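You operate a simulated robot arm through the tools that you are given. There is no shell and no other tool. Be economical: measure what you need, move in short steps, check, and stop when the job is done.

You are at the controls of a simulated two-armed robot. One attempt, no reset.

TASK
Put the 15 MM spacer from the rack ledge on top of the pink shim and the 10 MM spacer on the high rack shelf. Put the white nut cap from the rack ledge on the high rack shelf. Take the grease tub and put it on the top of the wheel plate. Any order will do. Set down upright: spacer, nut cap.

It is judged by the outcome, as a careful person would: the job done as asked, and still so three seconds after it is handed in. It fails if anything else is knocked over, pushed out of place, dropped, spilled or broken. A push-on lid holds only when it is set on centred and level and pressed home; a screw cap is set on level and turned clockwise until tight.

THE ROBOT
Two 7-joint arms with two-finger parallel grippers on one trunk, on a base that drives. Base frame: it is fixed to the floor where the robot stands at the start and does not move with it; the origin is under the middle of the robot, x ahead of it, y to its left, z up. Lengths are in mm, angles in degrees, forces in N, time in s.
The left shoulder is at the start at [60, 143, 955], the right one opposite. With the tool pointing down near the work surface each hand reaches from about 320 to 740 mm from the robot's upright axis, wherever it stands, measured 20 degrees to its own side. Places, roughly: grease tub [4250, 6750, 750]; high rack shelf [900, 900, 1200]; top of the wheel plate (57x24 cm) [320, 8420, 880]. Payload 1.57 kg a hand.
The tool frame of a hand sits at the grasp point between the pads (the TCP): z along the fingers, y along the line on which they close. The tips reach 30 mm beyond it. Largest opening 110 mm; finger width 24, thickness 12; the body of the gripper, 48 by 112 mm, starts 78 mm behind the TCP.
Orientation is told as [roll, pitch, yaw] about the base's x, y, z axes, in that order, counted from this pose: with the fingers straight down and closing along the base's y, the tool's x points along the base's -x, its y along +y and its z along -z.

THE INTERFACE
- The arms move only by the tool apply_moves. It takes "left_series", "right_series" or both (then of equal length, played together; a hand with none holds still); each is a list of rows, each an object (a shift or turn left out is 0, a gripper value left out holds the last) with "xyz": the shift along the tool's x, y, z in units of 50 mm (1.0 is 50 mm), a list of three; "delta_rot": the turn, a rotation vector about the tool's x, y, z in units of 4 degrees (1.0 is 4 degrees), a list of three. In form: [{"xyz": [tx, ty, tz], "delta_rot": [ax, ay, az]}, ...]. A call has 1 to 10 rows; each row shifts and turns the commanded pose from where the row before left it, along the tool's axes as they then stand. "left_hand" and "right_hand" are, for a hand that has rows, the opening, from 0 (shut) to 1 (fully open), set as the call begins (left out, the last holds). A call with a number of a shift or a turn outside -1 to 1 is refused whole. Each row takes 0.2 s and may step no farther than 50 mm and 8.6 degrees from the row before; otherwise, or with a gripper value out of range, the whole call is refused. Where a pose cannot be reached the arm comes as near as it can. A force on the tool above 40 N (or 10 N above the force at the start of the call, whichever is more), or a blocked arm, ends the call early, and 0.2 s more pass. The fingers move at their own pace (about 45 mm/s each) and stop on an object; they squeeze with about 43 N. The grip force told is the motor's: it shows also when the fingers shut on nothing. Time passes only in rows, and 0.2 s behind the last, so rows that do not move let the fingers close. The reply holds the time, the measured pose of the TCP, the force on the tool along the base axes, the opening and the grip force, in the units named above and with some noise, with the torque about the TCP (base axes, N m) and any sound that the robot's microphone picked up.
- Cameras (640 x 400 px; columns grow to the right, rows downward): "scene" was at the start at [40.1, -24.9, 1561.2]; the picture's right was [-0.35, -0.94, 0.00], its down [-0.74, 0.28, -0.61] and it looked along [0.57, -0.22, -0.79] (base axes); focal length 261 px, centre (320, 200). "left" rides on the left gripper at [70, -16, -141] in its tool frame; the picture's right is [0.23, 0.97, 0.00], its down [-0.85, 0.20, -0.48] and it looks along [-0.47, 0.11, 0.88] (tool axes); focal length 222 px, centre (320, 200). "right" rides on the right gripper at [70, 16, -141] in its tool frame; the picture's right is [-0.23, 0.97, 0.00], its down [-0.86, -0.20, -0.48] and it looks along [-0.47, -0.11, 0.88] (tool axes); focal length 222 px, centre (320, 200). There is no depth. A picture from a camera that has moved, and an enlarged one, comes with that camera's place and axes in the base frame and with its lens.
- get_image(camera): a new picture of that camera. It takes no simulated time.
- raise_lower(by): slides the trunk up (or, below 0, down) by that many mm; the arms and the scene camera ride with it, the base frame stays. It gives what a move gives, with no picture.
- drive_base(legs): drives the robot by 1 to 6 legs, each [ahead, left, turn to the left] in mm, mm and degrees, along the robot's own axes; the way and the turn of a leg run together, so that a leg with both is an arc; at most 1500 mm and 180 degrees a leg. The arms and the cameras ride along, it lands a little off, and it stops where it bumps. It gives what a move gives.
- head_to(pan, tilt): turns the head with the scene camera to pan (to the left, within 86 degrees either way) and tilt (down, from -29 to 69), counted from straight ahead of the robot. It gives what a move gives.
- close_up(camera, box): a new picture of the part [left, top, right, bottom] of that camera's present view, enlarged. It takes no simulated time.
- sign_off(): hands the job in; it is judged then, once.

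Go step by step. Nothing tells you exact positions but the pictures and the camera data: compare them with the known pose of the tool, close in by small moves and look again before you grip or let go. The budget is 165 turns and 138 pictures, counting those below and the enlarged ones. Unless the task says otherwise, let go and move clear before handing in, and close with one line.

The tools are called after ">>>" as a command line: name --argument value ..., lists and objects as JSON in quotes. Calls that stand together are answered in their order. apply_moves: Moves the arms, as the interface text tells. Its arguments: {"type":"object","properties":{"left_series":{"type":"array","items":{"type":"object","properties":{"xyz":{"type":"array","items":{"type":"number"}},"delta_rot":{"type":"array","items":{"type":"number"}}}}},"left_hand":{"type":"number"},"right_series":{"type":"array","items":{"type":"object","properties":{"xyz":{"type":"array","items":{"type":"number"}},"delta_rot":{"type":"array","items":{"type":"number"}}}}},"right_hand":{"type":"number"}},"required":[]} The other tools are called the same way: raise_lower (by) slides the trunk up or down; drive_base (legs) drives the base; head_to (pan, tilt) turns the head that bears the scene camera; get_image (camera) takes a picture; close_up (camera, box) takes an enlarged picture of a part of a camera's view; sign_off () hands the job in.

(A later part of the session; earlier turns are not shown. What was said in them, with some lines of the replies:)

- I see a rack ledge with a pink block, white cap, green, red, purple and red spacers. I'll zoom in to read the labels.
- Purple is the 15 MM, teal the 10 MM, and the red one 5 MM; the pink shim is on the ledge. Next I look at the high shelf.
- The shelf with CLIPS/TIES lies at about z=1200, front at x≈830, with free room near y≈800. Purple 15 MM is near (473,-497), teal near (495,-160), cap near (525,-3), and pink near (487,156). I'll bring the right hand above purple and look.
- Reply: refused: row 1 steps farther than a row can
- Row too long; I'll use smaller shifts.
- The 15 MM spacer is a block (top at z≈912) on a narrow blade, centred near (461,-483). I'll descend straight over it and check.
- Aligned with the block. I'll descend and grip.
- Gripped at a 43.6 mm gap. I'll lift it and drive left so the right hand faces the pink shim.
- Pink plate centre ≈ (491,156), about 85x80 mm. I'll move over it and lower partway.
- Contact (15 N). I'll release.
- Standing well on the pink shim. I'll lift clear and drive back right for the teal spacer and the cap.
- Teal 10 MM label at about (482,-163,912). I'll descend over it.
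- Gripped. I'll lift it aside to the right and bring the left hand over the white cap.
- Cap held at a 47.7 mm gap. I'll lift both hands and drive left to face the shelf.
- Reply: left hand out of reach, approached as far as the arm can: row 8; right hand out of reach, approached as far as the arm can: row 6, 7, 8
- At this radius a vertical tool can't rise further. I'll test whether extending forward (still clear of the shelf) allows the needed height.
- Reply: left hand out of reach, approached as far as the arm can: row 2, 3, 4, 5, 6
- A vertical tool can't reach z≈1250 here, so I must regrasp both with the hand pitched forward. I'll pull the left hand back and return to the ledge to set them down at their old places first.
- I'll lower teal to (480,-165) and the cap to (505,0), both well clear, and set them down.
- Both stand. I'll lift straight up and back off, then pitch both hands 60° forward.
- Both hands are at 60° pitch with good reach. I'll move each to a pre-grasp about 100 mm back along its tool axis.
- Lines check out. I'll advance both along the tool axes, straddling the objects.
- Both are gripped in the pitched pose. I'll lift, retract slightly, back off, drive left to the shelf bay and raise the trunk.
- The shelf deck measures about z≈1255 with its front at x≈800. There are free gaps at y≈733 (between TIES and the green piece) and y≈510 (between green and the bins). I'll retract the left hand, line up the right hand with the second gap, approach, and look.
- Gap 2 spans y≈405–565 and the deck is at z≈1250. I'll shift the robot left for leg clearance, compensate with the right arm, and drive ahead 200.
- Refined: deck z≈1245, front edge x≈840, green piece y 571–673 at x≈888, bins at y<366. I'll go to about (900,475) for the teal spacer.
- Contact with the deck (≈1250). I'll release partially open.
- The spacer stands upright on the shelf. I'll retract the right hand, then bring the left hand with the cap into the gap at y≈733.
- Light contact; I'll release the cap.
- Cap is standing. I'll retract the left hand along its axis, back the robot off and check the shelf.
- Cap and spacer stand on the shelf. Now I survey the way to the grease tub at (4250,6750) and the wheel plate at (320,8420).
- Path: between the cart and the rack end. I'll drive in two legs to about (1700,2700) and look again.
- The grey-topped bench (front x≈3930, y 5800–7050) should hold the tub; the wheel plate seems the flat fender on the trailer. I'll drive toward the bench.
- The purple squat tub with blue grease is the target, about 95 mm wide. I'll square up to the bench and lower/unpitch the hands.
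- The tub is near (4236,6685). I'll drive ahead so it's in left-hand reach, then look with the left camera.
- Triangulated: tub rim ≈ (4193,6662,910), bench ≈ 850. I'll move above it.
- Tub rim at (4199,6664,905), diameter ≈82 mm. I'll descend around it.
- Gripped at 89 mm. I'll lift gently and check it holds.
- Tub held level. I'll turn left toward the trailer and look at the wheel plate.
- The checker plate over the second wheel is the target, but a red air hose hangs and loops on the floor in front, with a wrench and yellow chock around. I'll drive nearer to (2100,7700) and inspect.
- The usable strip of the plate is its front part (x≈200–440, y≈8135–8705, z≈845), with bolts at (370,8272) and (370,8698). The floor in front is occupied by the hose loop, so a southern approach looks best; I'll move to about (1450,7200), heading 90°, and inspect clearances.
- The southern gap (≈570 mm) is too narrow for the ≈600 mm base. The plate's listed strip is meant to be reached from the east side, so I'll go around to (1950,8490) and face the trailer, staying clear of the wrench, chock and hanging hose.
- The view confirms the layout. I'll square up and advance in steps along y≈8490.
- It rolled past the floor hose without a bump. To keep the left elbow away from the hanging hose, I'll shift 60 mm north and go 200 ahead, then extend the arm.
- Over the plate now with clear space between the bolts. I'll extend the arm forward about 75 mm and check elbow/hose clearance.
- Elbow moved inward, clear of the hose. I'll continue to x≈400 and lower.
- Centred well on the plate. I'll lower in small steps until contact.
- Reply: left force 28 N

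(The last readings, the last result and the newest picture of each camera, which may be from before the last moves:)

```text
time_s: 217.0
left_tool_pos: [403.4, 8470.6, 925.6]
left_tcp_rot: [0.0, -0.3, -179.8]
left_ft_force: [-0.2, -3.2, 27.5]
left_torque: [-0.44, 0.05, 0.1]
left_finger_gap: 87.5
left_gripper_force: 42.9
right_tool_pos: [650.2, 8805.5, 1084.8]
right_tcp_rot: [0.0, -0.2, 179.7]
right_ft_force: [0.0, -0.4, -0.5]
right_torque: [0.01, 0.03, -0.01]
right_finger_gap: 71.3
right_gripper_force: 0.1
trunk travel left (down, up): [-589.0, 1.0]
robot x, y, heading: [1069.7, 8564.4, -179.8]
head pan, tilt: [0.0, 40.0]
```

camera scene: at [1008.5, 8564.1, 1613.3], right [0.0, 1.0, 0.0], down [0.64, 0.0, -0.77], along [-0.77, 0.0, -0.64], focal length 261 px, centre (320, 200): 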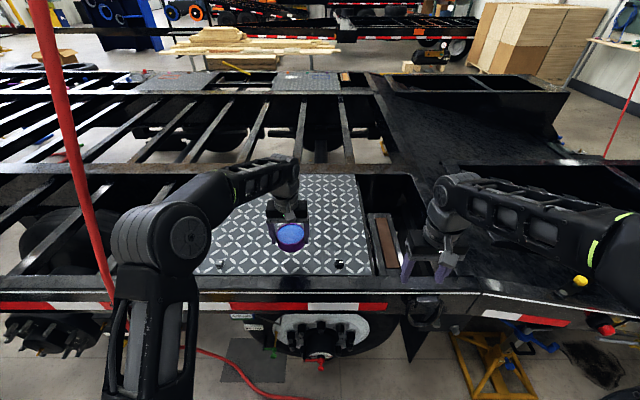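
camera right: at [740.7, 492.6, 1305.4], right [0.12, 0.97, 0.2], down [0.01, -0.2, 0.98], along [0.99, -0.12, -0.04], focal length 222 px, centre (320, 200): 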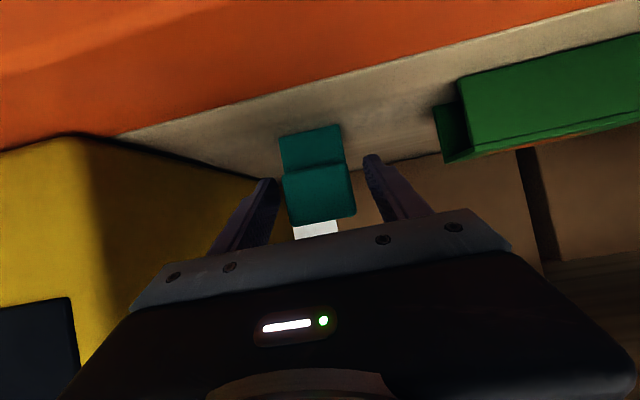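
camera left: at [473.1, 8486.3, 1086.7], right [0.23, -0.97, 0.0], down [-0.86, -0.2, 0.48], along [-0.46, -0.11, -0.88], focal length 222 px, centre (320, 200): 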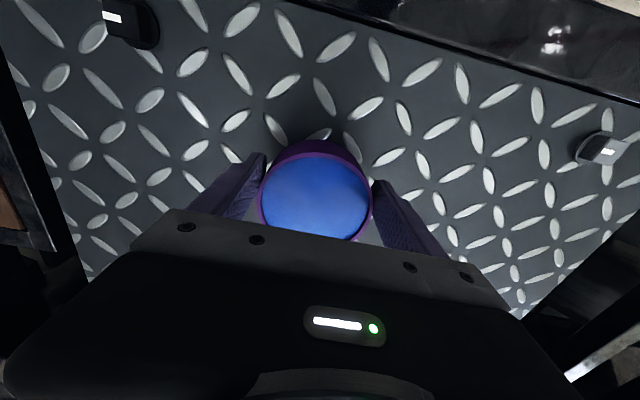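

Contact. I'll ease the pressure and open.

>>> apply_moves --left_series '[{"xyz": [0, 0, -0.06]}]'

>>> apply_moves --left_series '[{}, {}, {}, {}]' --left_hand 1

>>> get_image --camera "left"

```text
time_s: 217.4
left_tool_pos: [402.4, 8470.9, 924.5]
left_tcp_rot: [0.0, -0.2, -179.8]
left_ft_force: [-5.3, -3.6, 22.3]
left_torque: [-0.12, 0.76, 0.07]
left_finger_gap: 87.8
left_gripper_force: 43.0
right_tool_pos: [649.8, 8805.1, 1084.4]
right_tcp_rot: [0.0, -0.1, 179.9]
right_ft_force: [-1.0, 0.0, 0.3]
right_torque: [-0.04, 0.0, 0.0]
right_finger_gap: 71.3
right_gripper_force: 0.0
trunk travel left (down, up): [-589.0, 1.0]
robot x, y, heading: [1063.4, 8562.6, -179.6]
head pan, tilt: [0.0, 40.0]
```

```text
time_s: 218.4
left_tool_pos: [402.9, 8472.5, 922.4]
left_tcp_rot: [0.0, 0.1, -179.7]
left_ft_force: [0.3, 0.7, 0.3]
left_torque: [-0.03, 0.02, 0.0]
left_finger_gap: 109.8
left_gripper_force: 0.0
right_tool_pos: [648.3, 8805.8, 1082.9]
right_tcp_rot: [-0.1, 0.0, 179.8]
right_ft_force: [-1.6, -1.0, 0.4]
right_torque: [0.0, 0.01, -0.01]
right_finger_gap: 71.0
right_gripper_force: 0.1
trunk travel left (down, up): [-589.0, 1.0]
robot x, y, heading: [1062.8, 8560.8, -179.7]
head pan, tilt: [0.0, 40.0]
```

```text
28 pictures are left
camera left: at [472.4, 8487.8, 1065.4], right [0.23, -0.97, 0.0], down [-0.86, -0.2, 0.48], along [-0.46, -0.11, -0.88], focal length 222 px, centre (320, 200)
```

left: 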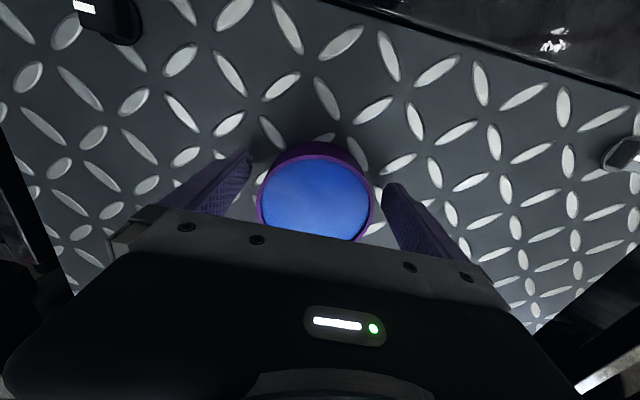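

Released; fingers are clear on both sides. I'll lift straight up and check the result.

>>> apply_moves --left_series '[{"xyz": [0, 0, -0.3]}, {"xyz": [0, 0, -0.7]}, {"xyz": [0, 0, -0.7]}, {"xyz": [0.3, 0, -0.4]}]'

>>> drive_base --legs '[[150, -40, 0]]'

```text
time_s: 219.4
left_tool_pos: [421.1, 8471.3, 1030.3]
left_tcp_rot: [-0.1, 0.0, -179.8]
left_ft_force: [0.0, -0.5, -0.1]
left_torque: [-0.03, 0.02, 0.0]
left_finger_gap: 110.0
left_gripper_force: 0.1
right_tool_pos: [648.6, 8805.3, 1083.5]
right_tcp_rot: [0.1, -0.1, 179.8]
right_ft_force: [-0.1, 0.0, -0.1]
right_torque: [0.02, -0.01, -0.04]
right_finger_gap: 71.3
right_gripper_force: 0.0
trunk travel left (down, up): [-589.0, 1.0]
robot x, y, heading: [1067.5, 8560.5, -179.7]
head pan, tilt: [0.0, 40.0]
```

```text
time_s: 220.8
left_tool_pos: [269.3, 8509.0, 1029.3]
left_tcp_rot: [0.0, 0.1, -179.6]
left_ft_force: [-0.3, 0.0, 0.5]
left_torque: [-0.01, -0.03, -0.02]
left_finger_gap: 110.0
left_gripper_force: 0.1
right_tool_pos: [496.9, 8844.5, 1083.3]
right_tcp_rot: [0.0, 0.1, -180.0]
right_ft_force: [-0.4, 0.6, -0.9]
right_torque: [0.02, -0.02, 0.01]
right_finger_gap: 71.6
right_gripper_force: 0.0
trunk travel left (down, up): [-589.0, 1.0]
robot x, y, heading: [918.4, 8601.9, -179.6]
head pan, tilt: [0.0, 40.0]
```

I drove ahead by mistake instead of back; nothing bumped. I'll check the scene before reversing.

>>> get_image --camera "scene"

```text
27 pictures are left
camera scene: at [858.8, 8604.0, 1613.3], right [-0.01, 1.0, 0.0], down [0.64, 0.0, -0.77], along [-0.77, -0.01, -0.64], focal length 261 px, centre (320, 200)
```

scene: 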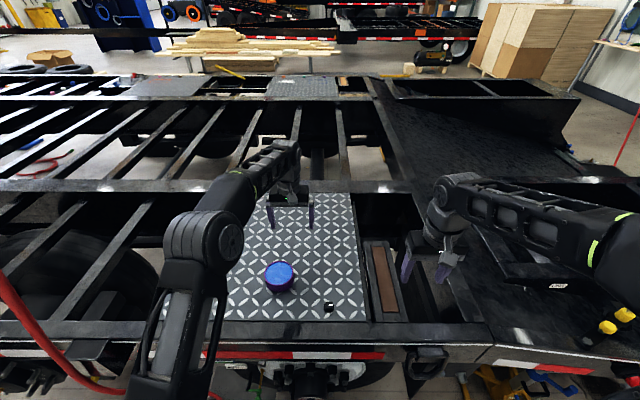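

>>> drive_base --legs '[[-150, 30, 0], [-500, 0, 0]]'

>>> get_image --camera "scene"

>>> close_up --camera "scene" --box '[200, 100, 400, 225]'

```text
time_s: 224.7
left_tool_pos: [915.5, 8481.8, 1031.4]
left_tcp_rot: [0.0, 0.0, -179.4]
left_ft_force: [0.0, 0.2, -0.1]
left_torque: [-0.01, 0.08, -0.03]
left_finger_gap: 109.9
left_gripper_force: 0.0
right_tool_pos: [1142.3, 8817.5, 1083.3]
right_tcp_rot: [0.0, -0.1, -179.7]
right_ft_force: [-0.1, 0.1, 0.7]
right_torque: [0.0, 0.01, 0.0]
right_finger_gap: 71.4
right_gripper_force: 0.0
trunk travel left (down, up): [-589.0, 1.0]
robot x, y, heading: [1560.1, 8579.3, -179.4]
head pan, tilt: [0.0, 40.0]
```

```text
26 pictures are left
camera scene: at [1506.8, 8579.1, 1613.4], right [-0.01, 1.0, 0.0], down [0.64, 0.01, -0.77], along [-0.77, -0.01, -0.64], focal length 261 px, centre (320, 200)
```

scene: 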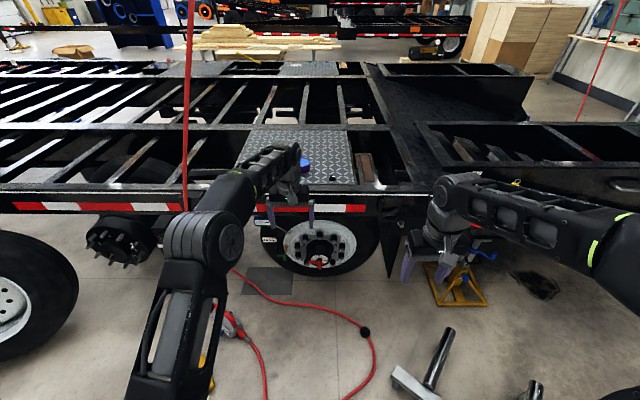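

```text
3.20 times, centred on (300, 162) of scene
camera zoom: at [1506.8, 8579.1, 1613.4], right [-0.01, 1.0, 0.0], down [0.64, 0.01, -0.77], along [-0.77, -0.01, -0.64], focal length 836 px, centre (384, 320)
```

zoom: 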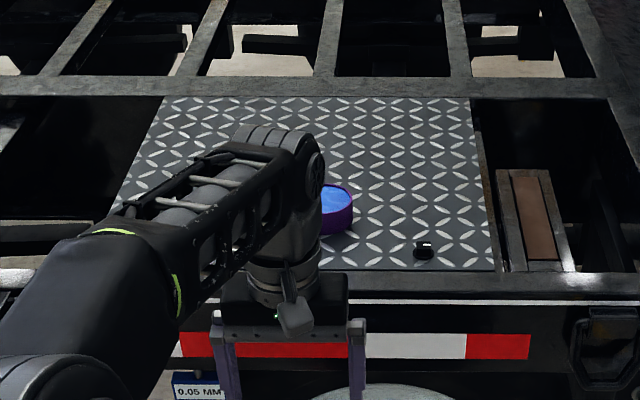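

The tub stands level on the wheel plate and the floor items look unmoved. The 15 MM spacer, 10 MM spacer and white nut cap were last seen upright where I placed them, and both hands are clear, so I'm handing in.

>>> sign_off

```text
The job is handed in.
```

The 15 MM spacer is on the pink shim, the 10 MM spacer and white nut cap are upright on the high rack shelf, and the grease tub is level on the wheel plate. To reach the plate I drove the base over the air hose on the floor; nothing bumped or moved.
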